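You operate a simulated robot arm through the tools that you are given. There is no shell and no other tool.

The job below is to be done with a simulated robot arm. You get a single attempt, and the scene is never put back.

## Task
Give the soup 2 shakes of salt and stir it.
Fine: shaker back where it stood, stirrer back in its pot. Set down upright: salt shaker.
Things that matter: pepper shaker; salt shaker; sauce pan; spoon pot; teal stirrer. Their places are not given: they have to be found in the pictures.

The check looks at the end state, three seconds after you hand in, the way a careful person would. Anything else that was tipped, shoved, dropped, spilled or broken makes it a failure.

## Robot
A 6-joint arm with a two-finger parallel gripper, fixed in place. Base frame: the origin is at the foot of the arm, x ahead of it, y to its left, z up; the work surface is at about z = 0. Lengths are in m, angles in rad, forces in N, time in s.
With the tool pointing down near the work surface it reaches from about 0.14 to 0.58 m from the base axis. Its first joint turns from -1.152 to 1.152 rad. Payload 2.1 kg.
Tool frame: the origin (TCP) lies between the finger pads and is the grasp point; the fingertips stand 0.03 m ahead of it; z points along the fingers, y is the line along which they close. The gripper opens to 0.094 m. The fingers are 0.028 m wide and 0.01 m thick; the gripper's body (0.05 by 0.096 m) begins 0.055 m behind the TCP.
Orientation is told as [roll, pitch, yaw] about the base's x, y, z axes, in that order, counted from this pose: with the fingers straight down and closing along the base's y, the tool's x points along the base's -x, its y along +y and its z along -z.

## Interface
- The arm moves only by the tool jog_arm. Its argument "deltas" is text: rows parted by semicolons, each of 7 numbers parted by spaces: the shift along the tool's x, y, z in units of 250 mm (1.0 is 250 mm), then the turn, a rotation vector about the tool's x, y, z in units of 60 degrees (1.0 is 60 degrees), then the finger opening in m, from 0 to 0.094. In form: dx dy dz wx wy wz grip; .... A call has 1 to 20 rows; each row is the pose to reach, as a shift and turn from the pose commanded when the call began, along the tool's axes at that moment. A call with a number of a shift or a turn outside -1 to 1 is refused whole. Rows are played at 5 a second. More than 0.05 m and 0.15 rad between two rows, or a gripper value outside its range, and nothing of the call is played. Where a pose cannot be reached the arm comes as near as it can. A force on the tool above 70 N (or 10 N above the force at the start of the call, whichever is more), or a blocked arm, ends the call early, and 0.2 s more pass. The fingers move at their own pace (about 0.072 m/s each) and stop on an object; they squeeze with about 31 N. The grip force told is the motor's: it shows also when the fingers shut on nothing. Time passes only in rows, and 0.2 s behind the last, so rows that repeat a pose let the fingers close. The reply holds the time, the measured pose of the TCP, the force on the tool along the base axes, the opening and the grip force, in the units named above and with some noise, with the torque about the TCP (base axes, N m) and any sound that the robot's microphone picked up.
- Cameras (640 x 400 px; columns grow to the right, rows downward): "scene" is fixed at [0.0482, -0.3754, 0.4713]; the picture's right is [0.80, -0.61, 0.00], its down [-0.42, -0.55, -0.72] and it looks along [0.44, 0.57, -0.69] (base axes); focal length 214 px, centre (320, 200). "wrist" rides on the gripper at [0.076, 0.014, -0.103] in the tool frame; the picture's right is [-0.18, 0.98, 0.00], its down [-0.75, -0.14, -0.64] and it looks along [-0.63, -0.12, 0.77] (tool axes); focal length 243 px, centre (320, 200).
- grab_frame(camera): a new picture of that camera. It takes no simulated time.
- point_at(camera, pixels): for up to 12 pixels [column, row] of the newest picture of that camera ("zoom" is the newest enlarged one), the place [x, y, z] in the base frame of the surface seen there, good to about 0.002 m. It takes no simulated time.
- zoom(camera, box): a new picture of the part [left, top, right, bottom] of that camera's present view, enlarged. It takes no simulated time.
- hand_in(): hands the job in; it is judged then, once.

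Open the gripper and draw the arm clear of the work before you hand the job in, unless the task says otherwise.

The tools are called by a JSON object that holds its "op" and its "data". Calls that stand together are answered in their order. jog_arm: Moves the arm, as the interface text tells. Its arguments: {"type":"object","properties":{"deltas":{"type":"string"}},"required":["deltas"]} The other tools are called the same way: grab_frame (camera) takes a picture; point_at (camera, pixels) gives the place of the surface under pixels of a picture; zoom (camera, box) takes an enlarged picture of a part of a camera's view; hand_in () hands the job in.

At the start:

```text
t: 0.0
ee_pos: [0.2511, 0.1096, 0.3945]
orientation: [0.001, 0.0, -0.001]
wrist_force: [0.3, 0.4, 0.0]
torque: [0.03, 0.02, 0.0]
finger_gap: 0.0938
gripper_force: 0.0
```

scene: 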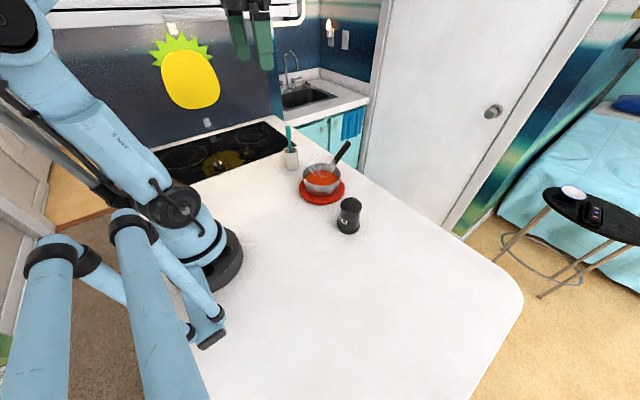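
wrist: 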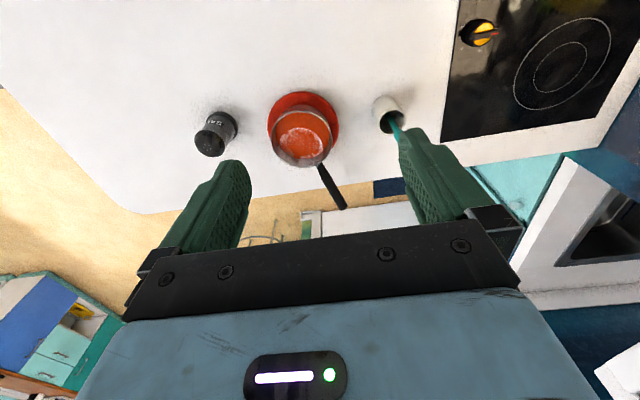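

The scene picture shows a dark shaker near (348,215), the pan near (321,180) and the spoon pot with teal stirrer near (291,157). I zoom in on them to tell the details.

{"op": "zoom", "data": {"camera": "scene", "box": [260, 110, 400, 250]}}

{"op": "zoom", "data": {"camera": "wrist", "box": [180, 70, 440, 230]}}

```text
2.86 times, centred on (330, 180) of scene
```

zoom: 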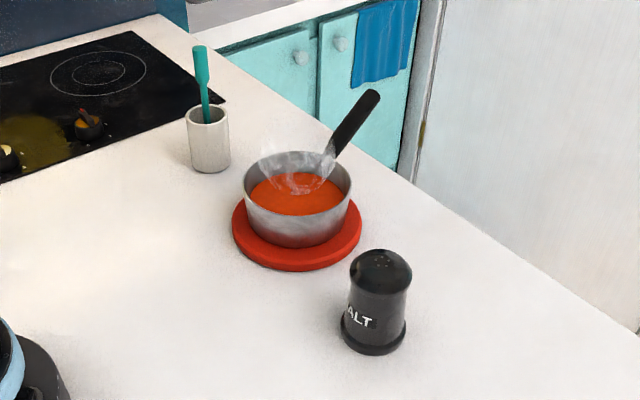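

```text
2.46 times, centred on (310, 150) of wrist
```

zoom: 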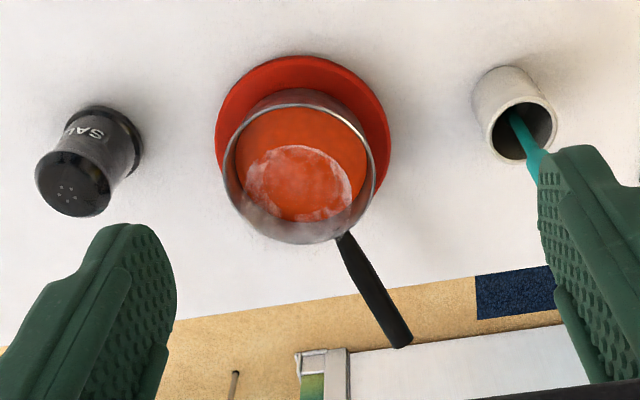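

The label reads "SALT" on the shaker near (348,215). I enlarge the pan/shaker region in the scene view again so I can measure from it, and measure points in the wrist picture.

{"op": "zoom", "data": {"camera": "scene", "box": [260, 110, 400, 250]}}

{"op": "point_at", "data": {"camera": "wrist", "pixels": [[215, 142], [205, 152], [232, 130], [212, 118], [303, 130], [276, 130], [332, 130], [303, 107], [300, 164], [322, 166], [344, 207], [303, 93]]}}

{"op": "point_at", "data": {"camera": "wrist", "pixels": [[391, 115], [375, 117], [403, 117], [392, 98], [390, 133], [399, 130], [394, 120], [268, 115], [338, 115], [303, 150], [290, 120], [315, 120]]}}

```text
2.86 times, centred on (330, 180) of scene
```

zoom: 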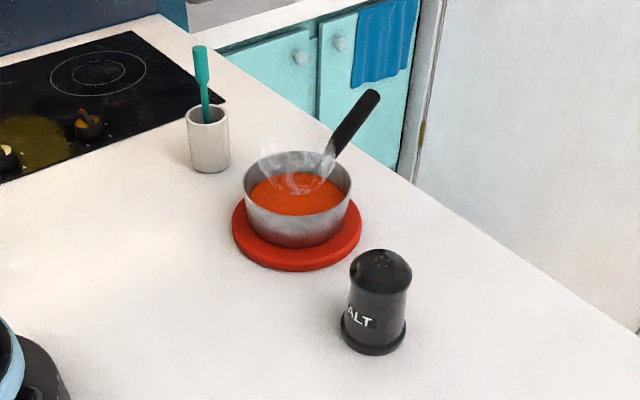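

```text
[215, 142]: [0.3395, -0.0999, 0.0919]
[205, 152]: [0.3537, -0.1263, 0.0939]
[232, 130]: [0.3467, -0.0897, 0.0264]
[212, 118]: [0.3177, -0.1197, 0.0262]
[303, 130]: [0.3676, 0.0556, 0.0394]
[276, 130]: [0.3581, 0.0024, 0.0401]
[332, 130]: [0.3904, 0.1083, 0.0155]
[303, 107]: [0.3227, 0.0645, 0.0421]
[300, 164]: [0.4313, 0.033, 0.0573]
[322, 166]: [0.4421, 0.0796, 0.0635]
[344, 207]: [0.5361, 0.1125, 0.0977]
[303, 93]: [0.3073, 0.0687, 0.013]
```

```text
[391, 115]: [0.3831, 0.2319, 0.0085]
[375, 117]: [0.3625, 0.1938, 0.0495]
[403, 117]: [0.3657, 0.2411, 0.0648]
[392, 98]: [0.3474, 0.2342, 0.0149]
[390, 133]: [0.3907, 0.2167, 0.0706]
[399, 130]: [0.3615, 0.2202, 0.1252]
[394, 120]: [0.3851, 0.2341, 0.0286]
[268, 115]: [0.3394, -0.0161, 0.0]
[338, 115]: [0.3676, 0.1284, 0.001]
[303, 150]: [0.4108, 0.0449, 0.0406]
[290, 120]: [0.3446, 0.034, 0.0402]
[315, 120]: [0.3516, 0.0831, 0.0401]
```

Now I measure the same objects in the enlarged scene picture: shaker top (381,262), its base, pan rim, spoon pot rim and stirrer.

{"op": "point_at", "data": {"camera": "zoom", "pixels": [[381, 258], [352, 265], [411, 270], [381, 280], [341, 330], [405, 335], [372, 352], [374, 310], [350, 300], [410, 295], [380, 250], [374, 330]]}}

{"op": "point_at", "data": {"camera": "zoom", "pixels": [[246, 185], [350, 182], [298, 153], [300, 218], [298, 200], [330, 155], [372, 97], [345, 130], [298, 240], [235, 215], [360, 215], [297, 268]]}}

{"op": "point_at", "data": {"camera": "zoom", "pixels": [[208, 124], [188, 114], [227, 114], [208, 106], [200, 50], [201, 65], [203, 80], [205, 95], [206, 108], [210, 170], [190, 160], [229, 162]]}}

```text
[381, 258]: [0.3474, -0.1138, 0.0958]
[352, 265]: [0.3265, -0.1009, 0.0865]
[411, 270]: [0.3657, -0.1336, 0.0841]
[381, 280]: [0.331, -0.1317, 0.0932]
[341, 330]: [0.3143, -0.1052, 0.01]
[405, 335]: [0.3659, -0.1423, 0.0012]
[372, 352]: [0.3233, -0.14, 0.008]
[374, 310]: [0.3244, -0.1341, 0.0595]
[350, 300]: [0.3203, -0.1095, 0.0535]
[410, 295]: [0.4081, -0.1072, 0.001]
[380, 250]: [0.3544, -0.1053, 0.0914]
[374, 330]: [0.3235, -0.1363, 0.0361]
```

```text
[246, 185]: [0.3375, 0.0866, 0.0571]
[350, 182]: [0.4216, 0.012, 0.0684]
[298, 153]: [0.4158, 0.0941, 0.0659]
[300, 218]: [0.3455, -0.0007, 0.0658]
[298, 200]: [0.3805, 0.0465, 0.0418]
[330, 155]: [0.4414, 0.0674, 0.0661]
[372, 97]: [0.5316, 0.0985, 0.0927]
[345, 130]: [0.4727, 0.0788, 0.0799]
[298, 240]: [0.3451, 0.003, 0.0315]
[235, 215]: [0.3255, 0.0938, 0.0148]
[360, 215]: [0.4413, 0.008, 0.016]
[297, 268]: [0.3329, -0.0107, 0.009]
```

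```text
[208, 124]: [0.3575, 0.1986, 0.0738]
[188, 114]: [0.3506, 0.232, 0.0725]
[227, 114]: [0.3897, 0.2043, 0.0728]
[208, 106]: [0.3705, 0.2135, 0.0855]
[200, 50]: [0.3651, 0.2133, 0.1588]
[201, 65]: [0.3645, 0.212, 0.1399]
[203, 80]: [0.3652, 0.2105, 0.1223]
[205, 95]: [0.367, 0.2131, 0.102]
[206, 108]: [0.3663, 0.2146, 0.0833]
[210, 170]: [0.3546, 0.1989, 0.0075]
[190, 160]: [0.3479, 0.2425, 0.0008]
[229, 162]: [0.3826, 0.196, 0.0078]
```

The salt shaker stands near (0.343, -0.119), the pan centre near (0.385, 0.047), the pot near (0.37, 0.215). The pepper shaker is not seen yet, so I zoom in on other parts of the scene view.

{"op": "zoom", "data": {"camera": "scene", "box": [120, 90, 320, 215]}}

{"op": "zoom", "data": {"camera": "scene", "box": [100, 200, 420, 400]}}

{"op": "zoom", "data": {"camera": "scene", "box": [480, 150, 640, 250]}}

{"op": "zoom", "data": {"camera": "wrist", "box": [0, 0, 320, 200]}}

```text
3.20 times, centred on (220, 152) of scene
```

zoom: 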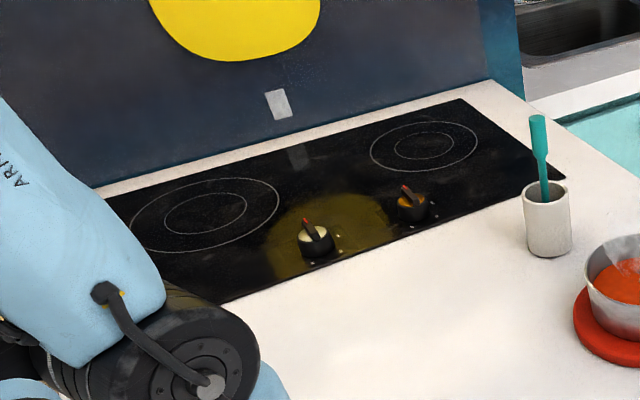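

```text
2.00 times, centred on (260, 300) of scene
```

zoom: 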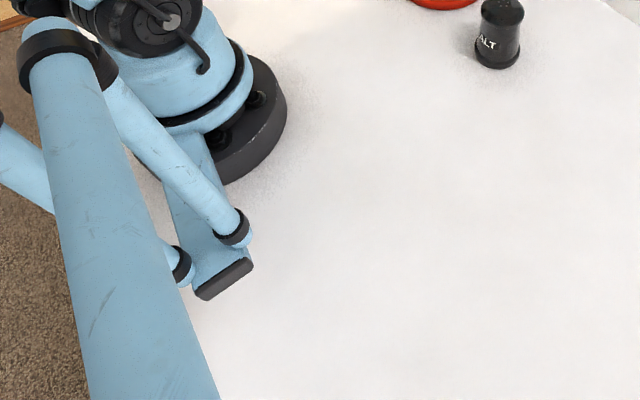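

```text
4.00 times, centred on (560, 200) of scene
```

zoom: 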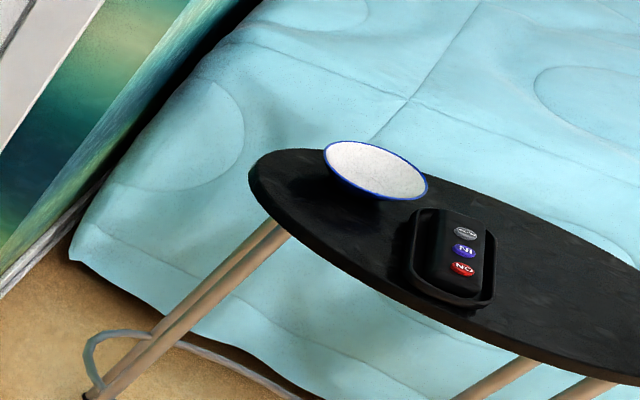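

```text
2.00 times, centred on (160, 100) of wrist
```

zoom: 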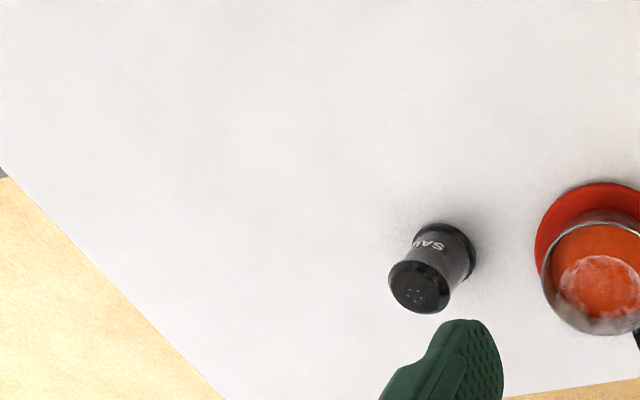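

No pepper shaker in these views (only stove knobs and faraway furniture), so it may be hidden behind the arm. I swing the open gripper toward the salt side at z≈0.30, yaw about -19°, and look again from there.

{"op": "jog_arm", "data": {"deltas": "0 -0.098 0.047 0 0 0.04 0.094; 0 -0.196 0.094 0 0 0.08 0.094; 0 -0.294 0.141 0 0 0.12 0.094; 0 -0.392 0.188 0 0 0.16 0.094; 0 -0.49 0.235 0 0 0.2 0.094; 0 -0.588 0.282 0 0 0.24 0.094; 0 -0.686 0.329 0 0 0.28 0.094; 0 -0.784 0.376 0 0 0.318 0.094; 0 -0.784 0.376 0 0 0.318 0.094"}}

{"op": "grab_frame", "data": {"camera": "scene"}}

{"op": "grab_frame", "data": {"camera": "wrist"}}

```text
t: 2.0
ee_pos: [0.252, -0.086, 0.2995]
orientation: [0.0, -0.002, -0.334]
wrist_force: [-1.1, -1.0, -0.3]
torque: [0.02, 0.02, -0.02]
finger_gap: 0.0941
gripper_force: 0.0
```

```text
taken
```

scene: 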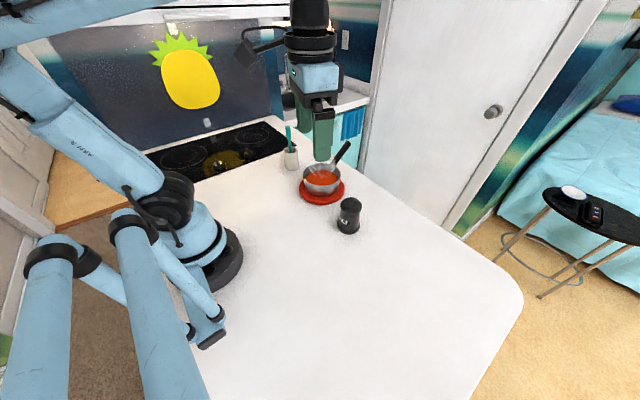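

```text
taken
```

wrist: 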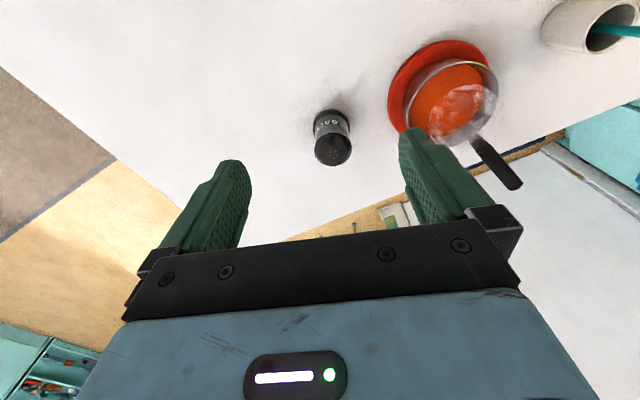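

The pan, salt shaker at (332,138) and pot appear in the wrist view, still no pepper shaker. I turn the tool about its axis by 60° to look toward the -y side of the table.

{"op": "jog_arm", "data": {"deltas": "0 0 0 0 0 0.125 0.094; 0 0 0 0 0 0.25 0.094; 0 0 0 0 0 0.375 0.094; 0 0 0 0 0 0.5 0.094; 0 0 0 0 0 0.625 0.094; 0 0 0 0 0 0.75 0.094; 0 0 0 0 0 0.875 0.094; 0 0 0 0 0 1.0 0.094; 0 0 0 0 0 1.0 0.094"}}

{"op": "grab_frame", "data": {"camera": "wrist"}}

```text
t: 4.0
ee_pos: [0.2517, -0.0856, 0.3003]
orientation: [0.001, 0.0, -1.382]
wrist_force: [0.3, 0.3, 0.3]
torque: [-0.03, 0.01, 0.02]
finger_gap: 0.0941
gripper_force: 0.0
```

```text
taken
```

wrist: 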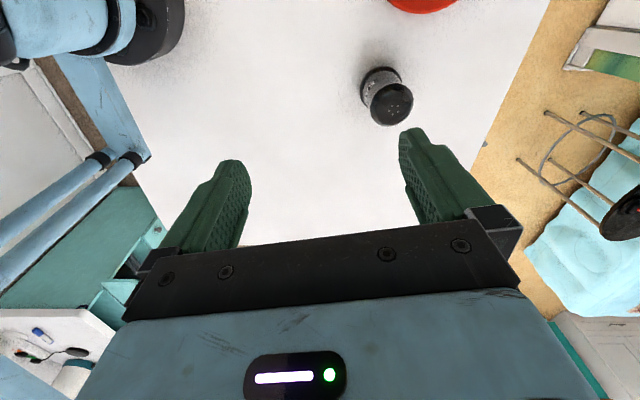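

That side holds only the salt shaker at (387,97). I turn another 60° to look back at the base area.

{"op": "jog_arm", "data": {"deltas": "0 0 0 0 0 0.125 0.094; 0 0 0 0 0 0.25 0.094; 0 0 0 0 0 0.375 0.094; 0 0 0 0 0 0.5 0.094; 0 0 0 0 0 0.625 0.094; 0 0 0 0 0 0.75 0.094; 0 0 0 0 0 0.875 0.094; 0 0 0 0 0 1.0 0.094; 0 0 0 0 0 1.0 0.094"}}

{"op": "grab_frame", "data": {"camera": "wrist"}}

```text
t: 6.0
ee_pos: [0.2499, -0.0863, 0.3003]
orientation: [0.0, 0.002, -2.429]
wrist_force: [0.7, 0.6, -0.2]
torque: [-0.01, 0.02, 0.0]
finger_gap: 0.0939
gripper_force: 0.1
```

```text
taken
```

wrist: 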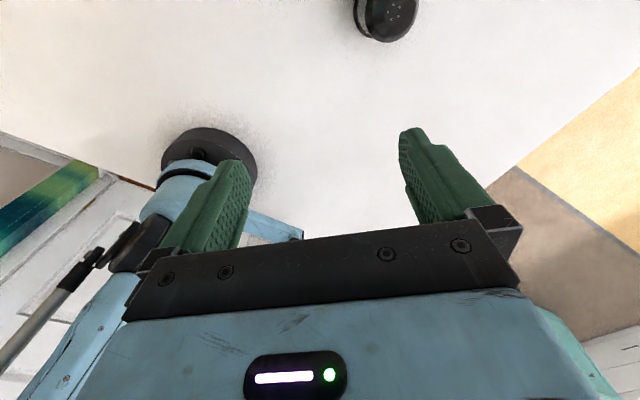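

Only the base and salt shaker appear here. I turn 60° more to see the area left of the base.

{"op": "jog_arm", "data": {"deltas": "0 0 0 0 0 0.125 0.094; 0 0 0 0 0 0.25 0.094; 0 0 0 0 0 0.375 0.094; 0 0 0 0 0 0.5 0.094; 0 0 0 0 0 0.625 0.094; 0 0 0 0 0 0.75 0.094; 0 0 0 0 0 0.875 0.094; 0 0 0 0 0 1.0 0.094; 0 0 0 0 0 1.0 0.094"}}

{"op": "grab_frame", "data": {"camera": "wrist"}}

{"op": "grab_frame", "data": {"camera": "scene"}}

```text
t: 8.0
ee_pos: [0.2349, -0.1171, 0.3012]
orientation: [-0.003, 0.001, 2.809]
wrist_force: [0.3, -0.8, -0.3]
torque: [0.01, 0.03, 0.01]
finger_gap: 0.0939
gripper_force: 0.1
out of reach, approached as far as the arm can: row 8, 9
```

```text
taken
```

wrist: 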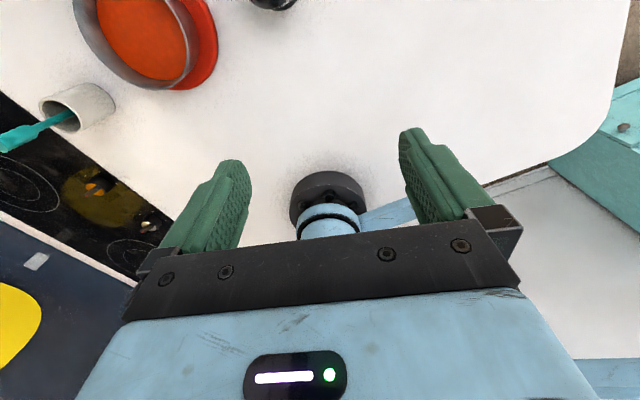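

```text
taken
```

scene: 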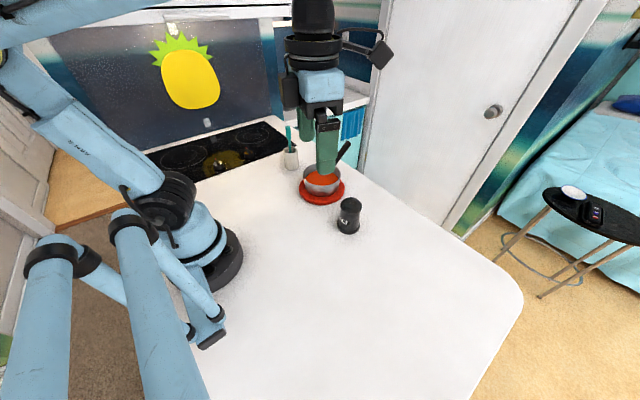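

The joint-6 limit shows at about ±172°, and no pepper shaker is visible near the base or on the table. I turn back toward yaw -19° in three steps of 60°.

{"op": "jog_arm", "data": {"deltas": "0 0 0 0 0 -0.125 0.094; 0 0 0 0 0 -0.25 0.094; 0 0 0 0 0 -0.375 0.094; 0 0 0 0 0 -0.5 0.094; 0 0 0 0 0 -0.625 0.094; 0 0 0 0 0 -0.75 0.094; 0 0 0 0 0 -0.875 0.094; 0 0 0 0 0 -1.0 0.094"}}

{"op": "jog_arm", "data": {"deltas": "0 0 0 0 0 -0.125 0.094; 0 0 0 0 0 -0.25 0.094; 0 0 0 0 0 -0.375 0.094; 0 0 0 0 0 -0.5 0.094; 0 0 0 0 0 -0.625 0.094; 0 0 0 0 0 -0.75 0.094; 0 0 0 0 0 -0.875 0.094; 0 0 0 0 0 -1.0 0.094"}}

{"op": "jog_arm", "data": {"deltas": "0 0 0 0 0 -0.125 0.094; 0 0 0 0 0 -0.25 0.094; 0 0 0 0 0 -0.375 0.094; 0 0 0 0 0 -0.5 0.094; 0 0 0 0 0 -0.625 0.094; 0 0 0 0 0 -0.75 0.094; 0 0 0 0 0 -0.875 0.094; 0 0 0 0 0 -1.0 0.094; 0 0 0 0 0 -1.0 0.094"}}

{"op": "zoom", "data": {"camera": "scene", "box": [310, 180, 390, 240]}}

```text
t: 9.8
ee_pos: [0.2367, -0.1177, 0.3002]
orientation: [-0.001, 0.002, -2.425]
wrist_force: [0.0, -0.2, 0.1]
torque: [-0.01, 0.0, 0.01]
finger_gap: 0.0941
gripper_force: 0.1
```

```text
t: 11.6
ee_pos: [0.2383, -0.116, 0.2993]
orientation: [0.004, 0.0, -1.377]
wrist_force: [-0.1, 0.1, -0.5]
torque: [0.01, 0.01, 0.0]
finger_gap: 0.0941
gripper_force: 0.0
```

```text
t: 13.6
ee_pos: [0.2369, -0.1164, 0.3013]
orientation: [0.004, -0.001, -0.331]
wrist_force: [0.2, -0.3, -0.5]
torque: [0.01, -0.02, -0.02]
finger_gap: 0.0937
gripper_force: 0.0
```

```text
6.67 times, centred on (350, 210) of scene
```

zoom: 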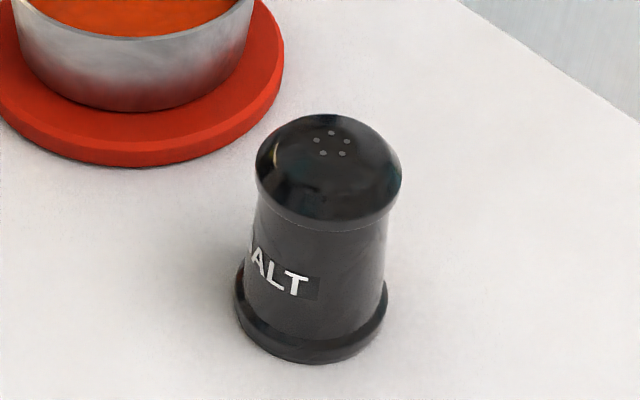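

The shaker has a flared base and a domed cap with holes near (333,142) of this enlargement. I measure points on it to fix its axis.

{"op": "point_at", "data": {"camera": "zoom", "pixels": [[333, 143], [330, 117], [260, 170], [398, 180], [325, 215], [258, 230], [380, 250], [315, 250], [312, 320], [236, 300], [384, 310], [308, 355]]}}

{"op": "point_at", "data": {"camera": "zoom", "pixels": [[275, 240], [290, 245], [300, 280], [335, 250], [355, 250], [270, 270], [280, 300], [350, 290], [240, 330], [300, 362], [350, 355], [383, 325]]}}

```text
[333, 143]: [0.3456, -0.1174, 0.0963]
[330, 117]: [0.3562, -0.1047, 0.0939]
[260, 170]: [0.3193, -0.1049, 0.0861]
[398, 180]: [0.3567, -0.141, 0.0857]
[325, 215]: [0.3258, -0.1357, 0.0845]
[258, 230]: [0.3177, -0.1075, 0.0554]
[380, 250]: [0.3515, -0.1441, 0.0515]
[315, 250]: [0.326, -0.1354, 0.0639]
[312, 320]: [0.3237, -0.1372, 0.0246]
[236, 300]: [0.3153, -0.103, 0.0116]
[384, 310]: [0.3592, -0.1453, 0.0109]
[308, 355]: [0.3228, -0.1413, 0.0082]
```

```text
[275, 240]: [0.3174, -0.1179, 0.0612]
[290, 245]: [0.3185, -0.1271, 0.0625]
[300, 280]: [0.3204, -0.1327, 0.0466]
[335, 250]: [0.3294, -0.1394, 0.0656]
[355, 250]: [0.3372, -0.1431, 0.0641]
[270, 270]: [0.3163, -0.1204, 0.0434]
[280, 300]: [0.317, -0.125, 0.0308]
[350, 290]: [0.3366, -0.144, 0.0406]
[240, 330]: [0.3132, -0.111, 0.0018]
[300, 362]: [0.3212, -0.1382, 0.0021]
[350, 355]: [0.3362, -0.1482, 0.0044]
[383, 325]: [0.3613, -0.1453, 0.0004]
```

The axis fits (0.3435, -0.117), body radius ≈0.0265, top at 0.096. I now tilt the tool 60° forward (about tool y, -1.0) while moving to a pre-grasp spot at about (0.2535, -0.086, 0.20).

{"op": "jog_arm", "data": {"deltas": "-0.003 0.017 0.05 0 -0.125 0 0.094; -0.006 0.034 0.1 0 -0.25 0 0.094; -0.009 0.051 0.15 0 -0.375 0 0.094; -0.012 0.068 0.2 0 -0.5 0 0.094; -0.015 0.085 0.25 0 -0.625 0 0.094; -0.018 0.102 0.3 0 -0.75 0 0.094; -0.021 0.12 0.35 0 -0.875 0 0.094; -0.023 0.137 0.405 0 -1.0 0 0.094; -0.023 0.137 0.405 0 -1.0 0 0.094"}}

{"op": "grab_frame", "data": {"camera": "scene"}}

{"op": "grab_frame", "data": {"camera": "wrist"}}

```text
t: 15.6
ee_pos: [0.2932, -0.1016, 0.1882]
orientation: [0.004, -1.048, -0.336]
wrist_force: [-0.4, 0.2, -0.2]
torque: [0.01, -0.01, 0.01]
finger_gap: 0.094
gripper_force: 0.1
out of reach, approached as far as the arm can: row 5, 6, 7, 8, 9
```

```text
taken
```

scene: 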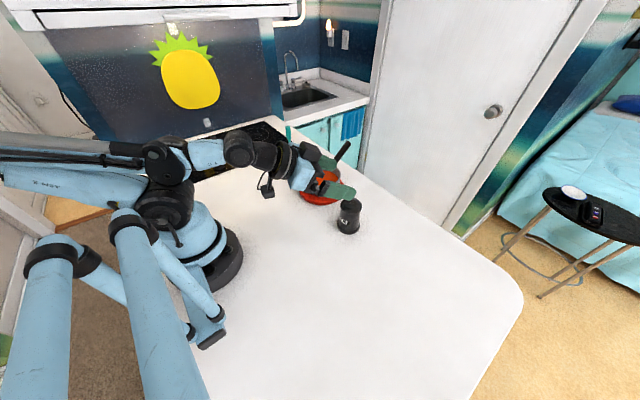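

```text
taken
```

wrist: 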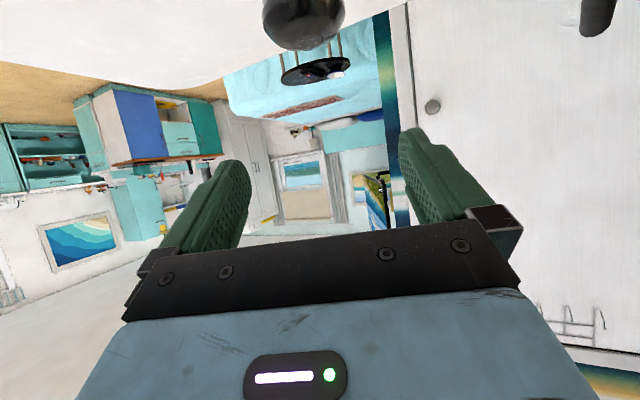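

The tool reached the 60° tilt but only as near as r≈0.31 (0.2932, -0.1016, 0.188); that is fine for a descent from above. I move to just above the shaker (TCP z≈0.13, fingers straddling) and look.

{"op": "jog_arm", "data": {"deltas": "0.024 0.002 0.075 0 0 0 0.094; 0.048 0.004 0.149 0 0 0 0.094; 0.072 0.006 0.224 0 0 0 0.094; 0.096 0.0077 0.298 0 0 0 0.094; 0.096 0.0077 0.298 0 0 0 0.094"}}

{"op": "zoom", "data": {"camera": "scene", "box": [250, 110, 430, 250]}}

{"op": "grab_frame", "data": {"camera": "wrist"}}

```text
t: 16.8
ee_pos: [0.3426, -0.1171, 0.128]
orientation: [0.004, -1.049, -0.334]
wrist_force: [-0.5, 0.6, 0.1]
torque: [0.01, -0.01, -0.01]
finger_gap: 0.094
gripper_force: 0.0
```

```text
2.86 times, centred on (340, 180) of scene
```

zoom: 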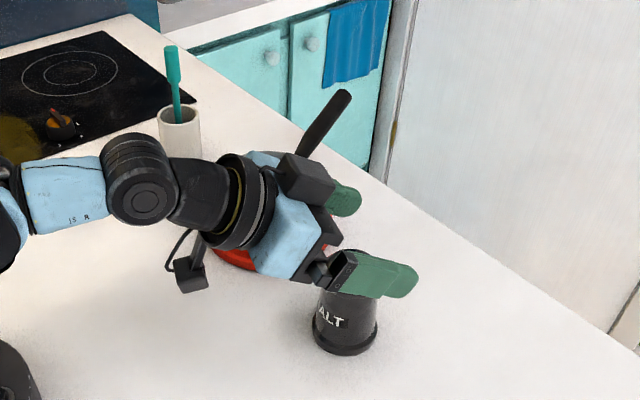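

```text
taken
```

wrist: 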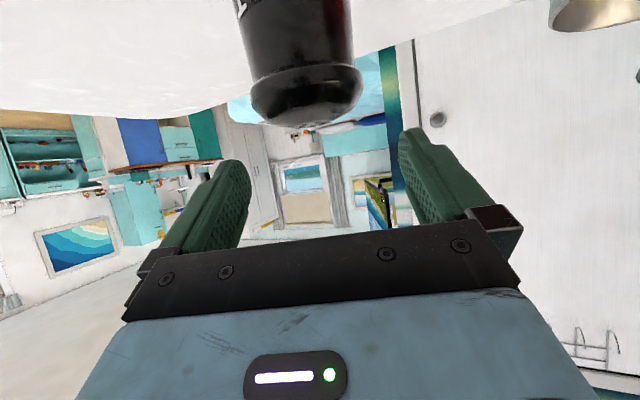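

The TCP sits over the shaker axis (0.3426, -0.1171, 0.128), fingers either side of the cap. I descend straight down to z≈0.052.

{"op": "jog_arm", "data": {"deltas": "0.053 0 0.03 0 0 0 0.094; 0.105 0 0.061 0 0 0 0.094; 0.158 0 0.091 0 0 0 0.094; 0.21 0 0.122 0 0 0 0.094; 0.263 0 0.152 0 0 0 0.094; 0.263 0 0.152 0 0 0 0.094"}}

{"op": "zoom", "data": {"camera": "scene", "box": [250, 110, 430, 250]}}

{"op": "grab_frame", "data": {"camera": "wrist"}}

```text
t: 18.2
ee_pos: [0.3507, -0.1197, 0.1149]
orientation: [0.0, -1.048, -0.336]
wrist_force: [0.2, 0.8, 0.2]
torque: [0.0, 0.0, 0.03]
finger_gap: 0.094
gripper_force: 0.0
out of reach, approached as far as the arm can: row 1, 2, 3, 4, 5, 6
```

```text
2.86 times, centred on (340, 180) of scene
```

zoom: 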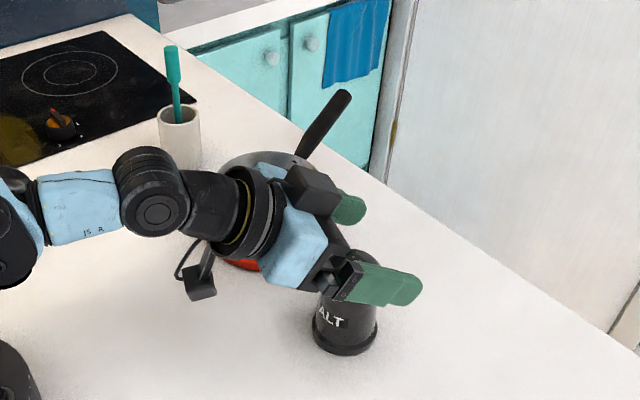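

```text
taken
```

wrist: 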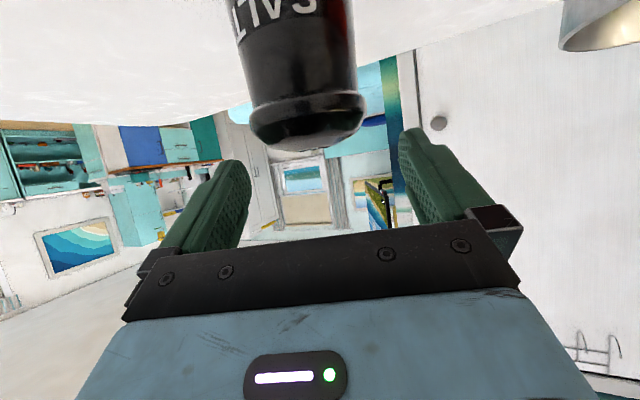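

The descent was out of reach at this tilt (stopped at z≈0.115), so the arm's geometry limits it. I measure the arm's own joints in the pictures to work out which tilt is reachable.

{"op": "grab_frame", "data": {"camera": "scene"}}

{"op": "point_at", "data": {"camera": "zoom", "pixels": [[157, 208], [15, 195], [60, 210], [245, 210], [300, 225], [201, 282], [370, 280], [10, 235], [90, 215], [210, 190], [150, 155], [320, 185]]}}

```text
taken
```

scene: 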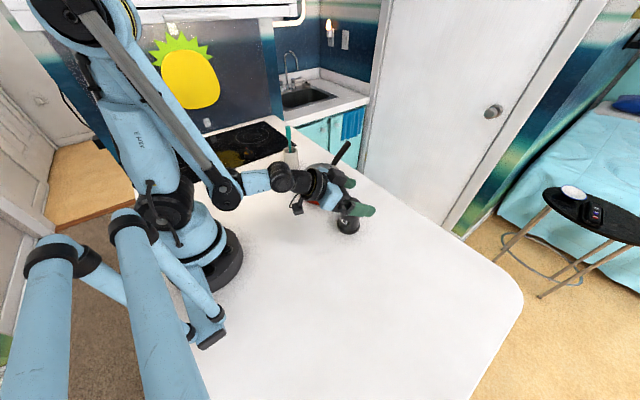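

```text
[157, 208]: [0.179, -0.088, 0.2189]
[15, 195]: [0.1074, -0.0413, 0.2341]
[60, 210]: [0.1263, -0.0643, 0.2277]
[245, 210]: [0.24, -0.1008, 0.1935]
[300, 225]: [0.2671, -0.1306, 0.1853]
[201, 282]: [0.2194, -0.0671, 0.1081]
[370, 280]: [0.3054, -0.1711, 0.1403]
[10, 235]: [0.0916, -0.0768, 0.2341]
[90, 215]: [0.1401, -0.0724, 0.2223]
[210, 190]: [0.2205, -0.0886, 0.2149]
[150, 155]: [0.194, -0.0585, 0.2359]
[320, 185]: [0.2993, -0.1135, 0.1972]
```

I enlarge the arm itself and measure its joints in the fresh scene picture: forearm end near (228,190), shoulder near (165,208), elbow near (75,5).

{"op": "zoom", "data": {"camera": "scene", "box": [60, 0, 380, 280]}}

{"op": "point_at", "data": {"camera": "scene", "pixels": [[228, 190], [285, 181], [255, 182], [165, 208], [175, 212], [75, 5], [70, 20], [150, 95], [130, 130], [180, 243], [215, 290], [180, 290]]}}

```text
1.43 times, centred on (220, 140) of scene
```

zoom: 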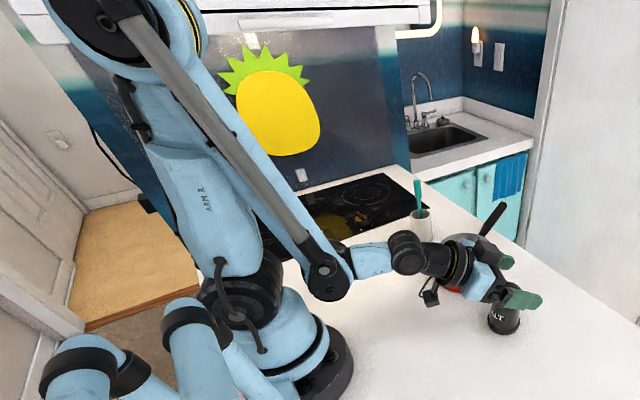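

```text
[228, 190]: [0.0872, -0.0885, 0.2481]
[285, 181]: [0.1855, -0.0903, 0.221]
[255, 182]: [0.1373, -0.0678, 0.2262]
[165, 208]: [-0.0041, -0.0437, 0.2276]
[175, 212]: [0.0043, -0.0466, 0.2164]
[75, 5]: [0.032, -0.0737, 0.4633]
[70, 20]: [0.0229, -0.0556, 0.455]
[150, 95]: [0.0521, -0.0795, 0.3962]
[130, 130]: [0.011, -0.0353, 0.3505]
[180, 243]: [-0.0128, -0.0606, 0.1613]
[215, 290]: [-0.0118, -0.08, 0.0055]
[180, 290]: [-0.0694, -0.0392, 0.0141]
```

The arm's elbow/wrist geometry limits low, steep tilts near r≈0.36. I raise the gripper clear of the shaker and reduce the tilt to 45°, then I'll test reach at an empty azimuth.

{"op": "jog_arm", "data": {"deltas": "-0.08 0 -0.047 0 0 0 0.094; -0.16 0 -0.093 0 0 0 0.094; -0.2425 0 -0.14 0 0 0 0.094; -0.2425 0 -0.14 0 0.125 0 0.094; -0.2425 0 -0.14 0 0.25 0 0.094; -0.2425 0 -0.14 0 0.25 0 0.094"}}

{"op": "jog_arm", "data": {"deltas": "0.018 -0.109 -0.018 0.051 0 0.051 0.094; 0.035 -0.218 -0.035 0.102 0 0.102 0.094; 0.053 -0.327 -0.053 0.153 0 0.153 0.094; 0.07 -0.436 -0.07 0.204 0 0.204 0.094; 0.088 -0.545 -0.088 0.255 0 0.255 0.094; 0.1055 -0.654 -0.1055 0.3064 0 0.3064 0.094; 0.1055 -0.654 -0.1055 0.3064 0 0.3064 0.094"}}

```text
t: 19.6
ee_pos: [0.3508, -0.1171, 0.1859]
orientation: [0.002, -0.786, -0.333]
wrist_force: [0.6, -1.1, -0.6]
torque: [0.02, 0.01, -0.01]
finger_gap: 0.0941
gripper_force: 0.0
```

```text
t: 21.2
ee_pos: [0.2648, -0.2619, 0.186]
orientation: [0.002, -0.786, -0.789]
wrist_force: [-0.7, 0.1, 0.1]
torque: [-0.01, 0.03, 0.02]
finger_gap: 0.0941
gripper_force: 0.0
```

Now over an empty patch at azimuth -45°, tilt 45°. I test whether the arm can go down to z≈0.052 at the same radius (0.363).

{"op": "jog_arm", "data": {"deltas": "0.081 0 0.07 0 0 0 0.094; 0.162 0 0.141 0 0 0 0.094; 0.244 0 0.211 0 0 0 0.094; 0.325 0 0.282 0 0 0 0.094; 0.406 0 0.352 0 0 0 0.094; 0.406 0 0.352 0 0 0 0.094"}}

{"op": "grab_frame", "data": {"camera": "scene"}}

```text
t: 22.6
ee_pos: [0.2575, -0.2553, 0.0686]
orientation: [0.0, -0.786, -0.789]
wrist_force: [0.6, -0.2, 0.2]
torque: [0.01, -0.01, 0.0]
finger_gap: 0.0941
gripper_force: 0.0
out of reach, approached as far as the arm can: row 5, 6
```

```text
taken
```

scene: 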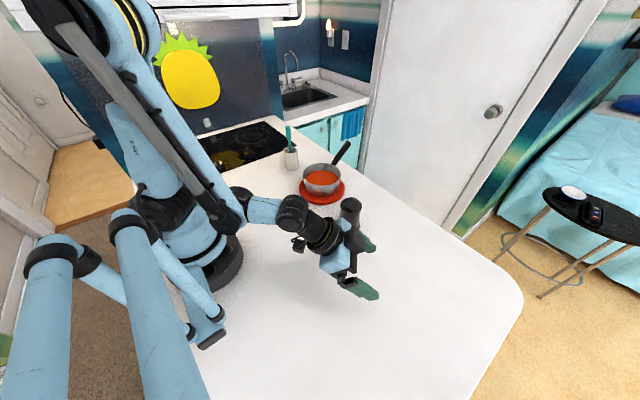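

At tilt 45° the floor is z≈0.069 at r≈0.363, so about 41° would reach z≈0.055. I now test how far up the tool can pitch at pan radius: move to r≈0.40, z≈0.25 with tilt 90° (horizontal).

{"op": "jog_arm", "data": {"deltas": "-0.1 0 -0.067 0 0 0 0.094; -0.2 0 -0.134 0 -0.1 0 0.094; -0.3 0 -0.2 0 -0.22 0 0.094; -0.4 0 -0.267 0 -0.35 0 0.094; -0.5 0 -0.334 0 -0.48 0 0.094; -0.614 0 -0.404 0 -0.61 0 0.094; -0.614 0 -0.404 0 -0.75 0 0.094; -0.614 0 -0.404 0 -0.75 0 0.094"}}

{"op": "jog_arm", "data": {"deltas": "0 0 0 0 -0.125 0 0.094; 0 0 0 0 -0.25 0 0.094; 0 0 0 0 -0.375 0 0.094; 0 0 0 0 -0.5 0 0.094; 0 0 0 0 -0.5 0 0.094"}}

{"op": "grab_frame", "data": {"camera": "scene"}}

```text
t: 24.4
ee_pos: [0.2832, -0.282, 0.2478]
orientation: [2.583, -1.567, 2.915]
wrist_force: [-0.4, -0.1, -1.2]
torque: [0.01, -0.04, -0.04]
finger_gap: 0.0942
gripper_force: 0.1
```

```text
t: 25.6
ee_pos: [0.2971, -0.2927, 0.2978]
orientation: [3.139, -1.046, 2.356]
wrist_force: [0.1, -0.3, -0.4]
torque: [0.0, 0.0, 0.0]
finger_gap: 0.0941
gripper_force: 0.1
out of reach, approached as far as the arm can: row 2, 3, 4, 5
```

```text
taken
```

scene: 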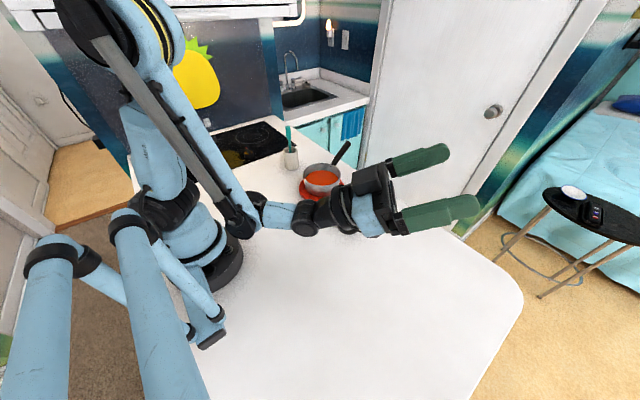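

Both tilt 90° (r 0.40, z 0.248) and tilt 120° (r 0.417, z 0.298) are reachable, so the shaker can be inverted by pitching up and rolling joint 6. I come back down to tilt 60°, then 41.5°, still over the empty patch.

{"op": "jog_arm", "data": {"deltas": "0.016 0 -0.019 0 0.125 0 0.094; 0.033 0 -0.039 0 0.25 0 0.094; 0.05 0 -0.058 0 0.375 0 0.094; 0.066 0 -0.078 0 0.5 0 0.094; 0.083 0 -0.097 0 0.625 0 0.094; 0.1 0 -0.116 0 0.75 0 0.094; 0.116 0 -0.136 0 0.875 0 0.094; 0.132 0 -0.155 0 1.0 0 0.094"}}

{"op": "jog_arm", "data": {"deltas": "0 0 0 0 0.1 0 0.094; 0 0 0 0 0.2 0 0.094; 0 0 0 0 0.3083 0 0.094; 0 0 0 0 0.3083 0 0.094"}}

```text
t: 27.4
ee_pos: [0.2857, -0.2817, 0.2517]
orientation: [0.003, -1.046, -0.79]
wrist_force: [0.7, 0.1, 0.0]
torque: [-0.02, 0.01, 0.01]
finger_gap: 0.0937
gripper_force: 0.0
```

```text
t: 28.4
ee_pos: [0.2859, -0.283, 0.2521]
orientation: [0.0, -0.722, -0.79]
wrist_force: [-0.2, 0.4, 0.5]
torque: [0.01, 0.01, -0.01]
finger_gap: 0.0938
gripper_force: 0.0
```

Tilt is now 41.4°. I swing back over the salt shaker, TCP target (0.3435, -0.117, 0.16), yaw about -18.8°, keeping fingers well above the cap (0.096).

{"op": "jog_arm", "data": {"deltas": "0.059 0.079 0.009 -0.0364 0 -0.0412 0.094; 0.1185 0.1575 0.018 -0.0729 0 -0.0824 0.094; 0.178 0.236 0.027 -0.1093 0 -0.1236 0.094; 0.237 0.315 0.036 -0.1458 0 -0.1648 0.094; 0.296 0.394 0.045 -0.1822 0 -0.206 0.094; 0.3555 0.4725 0.054 -0.2186 0 -0.2472 0.094; 0.415 0.551 0.063 -0.2551 0 -0.2884 0.094; 0.474 0.63 0.072 -0.2915 0 -0.3296 0.094; 0.474 0.63 0.072 -0.2915 0 -0.3296 0.094"}}

{"op": "grab_frame", "data": {"camera": "wrist"}}

{"op": "zoom", "data": {"camera": "scene", "box": [270, 130, 430, 250]}}

```text
t: 30.4
ee_pos: [0.3452, -0.1148, 0.158]
orientation: [0.001, -0.726, -0.326]
wrist_force: [0.2, -0.1, 0.3]
torque: [-0.02, -0.06, 0.01]
finger_gap: 0.094
gripper_force: 0.1
```

```text
taken
```

wrist: 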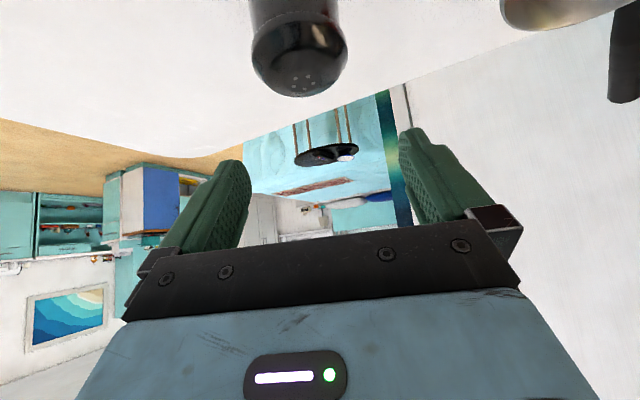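

```text
3.33 times, centred on (350, 190) of scene
```

zoom: 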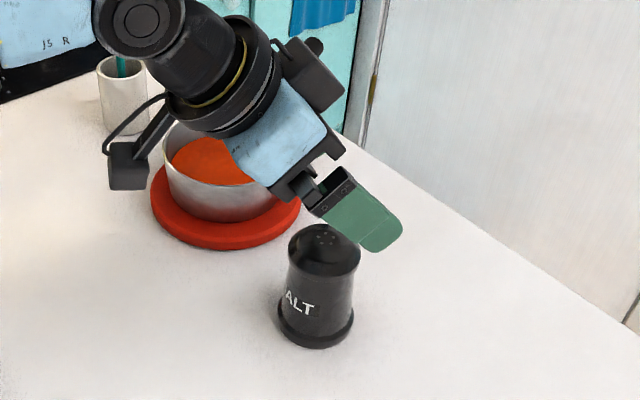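

The cap holes project where expected (about (303,83)) so the shaker lies centred between the fingers. I descend to TCP z≈0.057 in small steps.

{"op": "jog_arm", "data": {"deltas": "0.045 -0.002 0.05 0 0 0 0.094; 0.09 -0.004 0.1 0 0 0 0.094; 0.135 -0.006 0.15 0 0 0 0.094; 0.18 -0.006 0.2 0 0 0 0.094; 0.225 -0.006 0.25 0 0 0 0.094; 0.2705 -0.006 0.3 0 0 0 0.094; 0.2705 -0.006 0.3 0 0 0 0.094"}}

{"op": "grab_frame", "data": {"camera": "wrist"}}

{"op": "zoom", "data": {"camera": "scene", "box": [270, 130, 430, 250]}}

```text
t: 32.0
ee_pos: [0.3431, -0.1166, 0.0585]
orientation: [0.002, -0.724, -0.326]
wrist_force: [-0.1, -0.8, -0.4]
torque: [-0.02, 0.0, 0.0]
finger_gap: 0.0938
gripper_force: 0.0
```

```text
taken
```

wrist: 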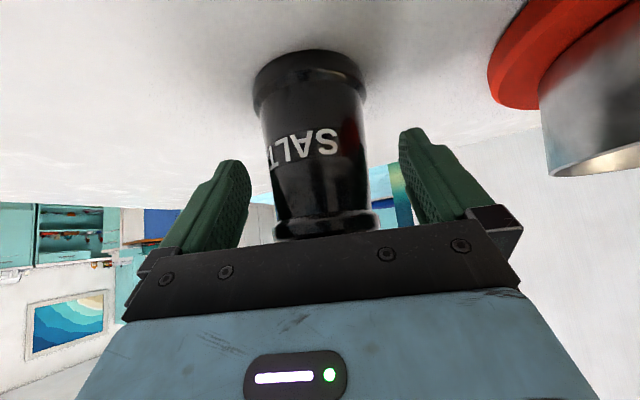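

```text
3.33 times, centred on (350, 190) of scene
```

zoom: 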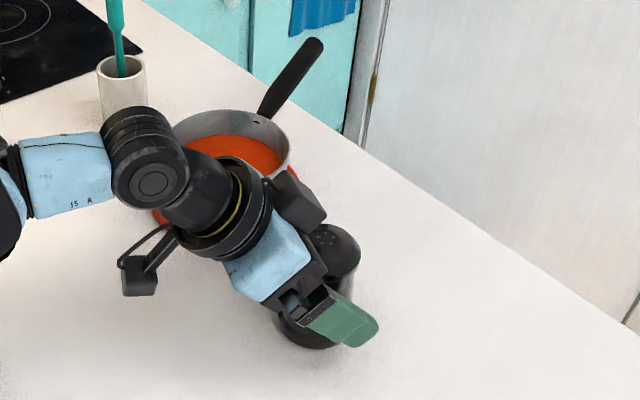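

The fingers straddle the body (TCP 0.3431, -0.1166, 0.0585). I close the gripper on it.

{"op": "jog_arm", "data": {"deltas": "0 0 0 0 0 0 0.07; 0 0 0 0 0 0 0.055; 0 0 0 0 0 0 0.03; 0 0 0 0 0 0 0.03; 0 0 0 0 0 0 0.03; 0 0 0 0 0 0 0.03"}}

{"op": "grab_frame", "data": {"camera": "wrist"}}

```text
t: 33.4
ee_pos: [0.3421, -0.1183, 0.0591]
orientation: [0.0, -0.724, -0.328]
wrist_force: [-0.5, 0.4, -1.1]
torque: [-0.01, -0.02, -0.01]
finger_gap: 0.0546
gripper_force: 30.6
```

```text
taken
```

wrist: 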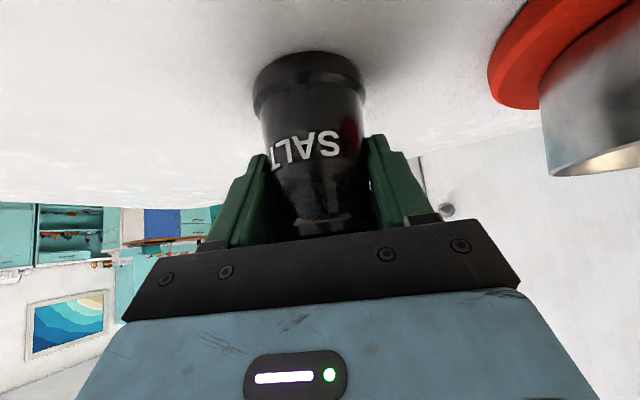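

The grip holds at 0.0546 m with 30.6 N. I lift straight up by 0.15 m.

{"op": "jog_arm", "data": {"deltas": "-0.0265 0 -0.03 0 0 0 0.03; -0.08 0 -0.09 0 0 0 0.03; -0.159 0 -0.18 0 0 0 0.03; -0.2386 0 -0.2696 0 0 0 0.03; -0.318 0 -0.3595 0 0 0 0.03; -0.3976 0 -0.4494 0 0 0 0.03; -0.3976 0 -0.4494 0 0 0 0.03"}}

{"op": "grab_frame", "data": {"camera": "scene"}}

{"op": "grab_frame", "data": {"camera": "wrist"}}

```text
t: 35.0
ee_pos: [0.3395, -0.1191, 0.2075]
orientation: [0.001, -0.726, -0.329]
wrist_force: [-0.5, -0.5, -2.3]
torque: [0.0, 0.0, -0.01]
finger_gap: 0.0547
gripper_force: 30.6
```

```text
taken
```

scene: 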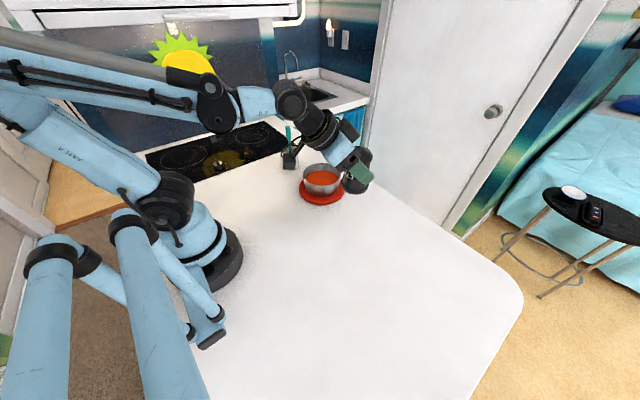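

```text
taken
```

wrist: 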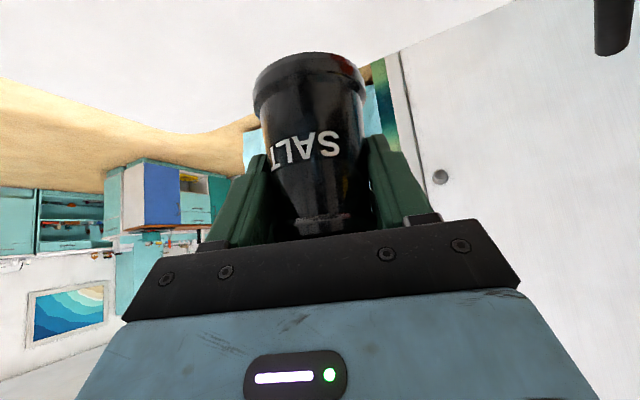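

The shaker is up and upright in the grip. I carry it upright over the pan: TCP target about (0.408, 0.052, 0.29), yaw ≈7°.

{"op": "jog_arm", "data": {"deltas": "-0.0244 0.0728 -0.0222 -0.0287 0 -0.0325 0.03; -0.0488 0.1456 -0.0444 -0.0574 0 -0.0649 0.03; -0.0732 0.2184 -0.0666 -0.0861 0 -0.0974 0.03; -0.0976 0.2912 -0.0888 -0.1148 0 -0.1298 0.03; -0.122 0.364 -0.111 -0.1436 0 -0.1623 0.03; -0.1464 0.4368 -0.1332 -0.1723 0 -0.1948 0.03; -0.1708 0.5096 -0.1554 -0.201 0 -0.2272 0.03; -0.1952 0.5824 -0.1776 -0.2297 0 -0.2597 0.03; -0.2196 0.6552 -0.1998 -0.2584 0 -0.2921 0.03; -0.244 0.728 -0.222 -0.2871 0 -0.3246 0.03; -0.244 0.728 -0.222 -0.2871 0 -0.3246 0.03"}}

{"op": "grab_frame", "data": {"camera": "scene"}}

{"op": "grab_frame", "data": {"camera": "wrist"}}

```text
t: 37.4
ee_pos: [0.4078, 0.0523, 0.2926]
orientation: [0.0, -0.726, 0.13]
wrist_force: [-0.2, 0.2, -1.8]
torque: [0.01, 0.0, -0.02]
finger_gap: 0.0546
gripper_force: 31.0
```

```text
taken
```

scene: 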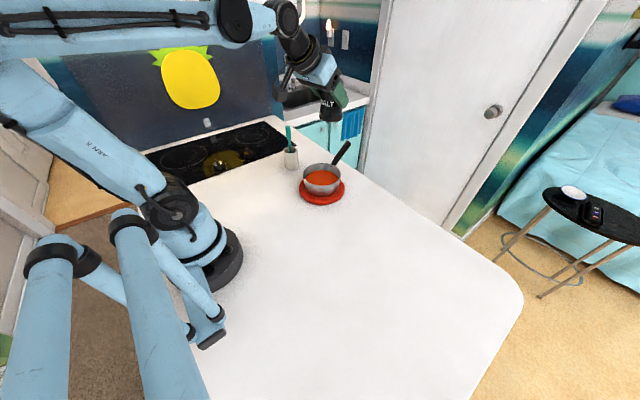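

```text
taken
```

wrist: 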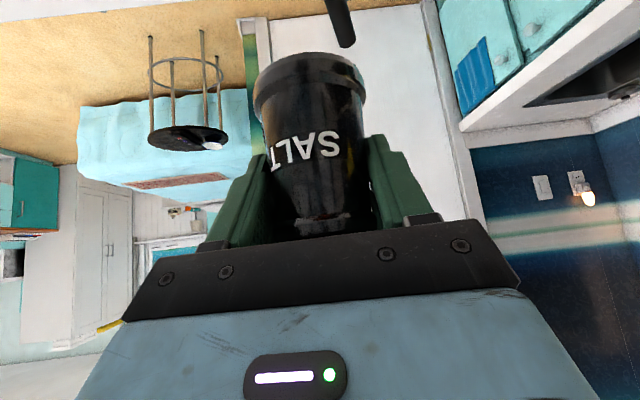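

The shaker is above the pan region and the view of the pan is clear. I measure the rim and soup again for an exact centre before inverting.

{"op": "zoom", "data": {"camera": "scene", "box": [270, 120, 370, 220]}}

```text
4.00 times, centred on (320, 170) of scene
```

zoom: 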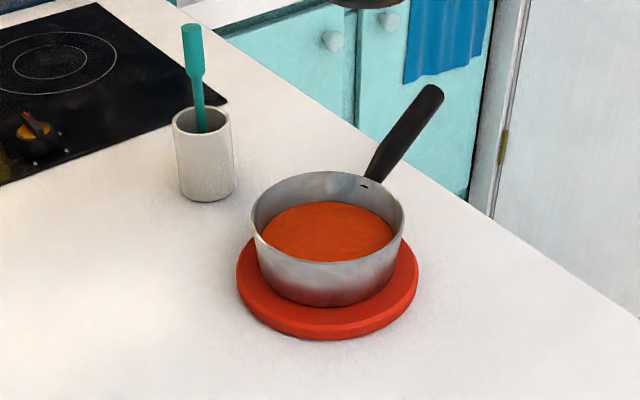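

{"op": "point_at", "data": {"camera": "zoom", "pixels": [[254, 215], [404, 222], [328, 174], [328, 262], [270, 190], [390, 195], [280, 250], [380, 252], [330, 230], [300, 210], [365, 215], [330, 205]]}}

{"op": "point_at", "data": {"camera": "zoom", "pixels": [[262, 240], [393, 240], [328, 302], [240, 270], [416, 275], [330, 332], [202, 130], [175, 115], [231, 115], [203, 105], [192, 30], [198, 80]]}}

```text
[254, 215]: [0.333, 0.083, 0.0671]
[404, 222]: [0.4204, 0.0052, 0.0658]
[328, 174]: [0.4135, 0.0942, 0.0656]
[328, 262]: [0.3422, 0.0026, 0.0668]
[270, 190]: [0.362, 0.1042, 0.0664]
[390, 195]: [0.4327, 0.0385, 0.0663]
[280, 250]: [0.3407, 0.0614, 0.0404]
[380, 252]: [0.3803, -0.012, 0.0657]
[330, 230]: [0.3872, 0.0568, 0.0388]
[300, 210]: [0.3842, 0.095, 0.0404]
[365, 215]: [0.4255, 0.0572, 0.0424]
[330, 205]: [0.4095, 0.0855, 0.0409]
```

```text
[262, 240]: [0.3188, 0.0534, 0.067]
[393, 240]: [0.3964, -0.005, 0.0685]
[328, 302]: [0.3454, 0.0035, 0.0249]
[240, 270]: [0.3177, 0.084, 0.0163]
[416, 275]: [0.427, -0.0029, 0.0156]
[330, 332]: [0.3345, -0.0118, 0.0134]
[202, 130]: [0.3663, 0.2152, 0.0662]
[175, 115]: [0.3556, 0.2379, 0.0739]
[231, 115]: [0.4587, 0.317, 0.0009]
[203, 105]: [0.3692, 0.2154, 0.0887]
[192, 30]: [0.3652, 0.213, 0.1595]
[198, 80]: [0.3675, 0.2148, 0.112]
```

Rim fit gives pan centre (0.3775, 0.047), radius 0.058, soup at z≈0.04. Now I pitch the tool up to about 101° (shaker leaning back 60°, still above horizontal) over the pan.

{"op": "jog_arm", "data": {"deltas": "0.003 0 -0.003 0 -0.1 0 0.03; 0.005 0 -0.005 0 -0.2 0 0.03; 0.007 0 -0.007 0 -0.3 0 0.03; 0.01 0 -0.009 0 -0.4 0 0.03; 0.012 0 -0.011 0 -0.5 0 0.03; 0.014 0 -0.013 0 -0.6 0 0.03; 0.017 0 -0.015 0 -0.7 0 0.03; 0.019 0 -0.017 0 -0.8 0 0.03; 0.022 0 -0.019 0 -0.9 0 0.03; 0.024 0 -0.021 0 -1.0 0 0.03; 0.024 0 -0.021 0 -1.0 0 0.03"}}

{"op": "grab_frame", "data": {"camera": "scene"}}

```text
t: 39.8
ee_pos: [0.4002, 0.0494, 0.2901]
orientation: [3.138, -1.366, -3.013]
wrist_force: [-0.7, 0.0, -1.5]
torque: [-0.01, 0.0, -0.01]
finger_gap: 0.0546
gripper_force: 31.3
```

```text
taken
```

scene: 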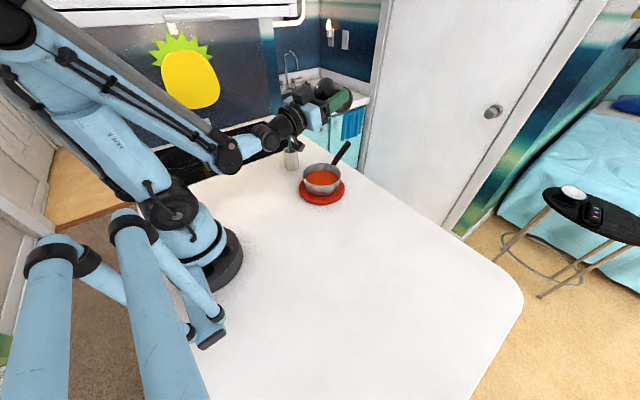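

Tilt is 101.7° at (0.400, 0.049, 0.290). I try lowering by 0.04 m to bring the mouth nearer the pan before rolling.

{"op": "jog_arm", "data": {"deltas": "0.039 0 -0.008 0 0 0 0.03; 0.078 0 -0.016 0 0 0 0.03; 0.117 0 -0.025 0 0 0 0.03; 0.157 0 -0.033 0 0 0 0.03; 0.157 0 -0.033 0 0 0 0.03"}}

```text
t: 41.0
ee_pos: [0.401, 0.0517, 0.2507]
orientation: [3.14, -1.368, -3.01]
wrist_force: [-0.9, -0.1, -2.2]
torque: [0.01, 0.03, 0.01]
finger_gap: 0.0544
gripper_force: 30.9
```

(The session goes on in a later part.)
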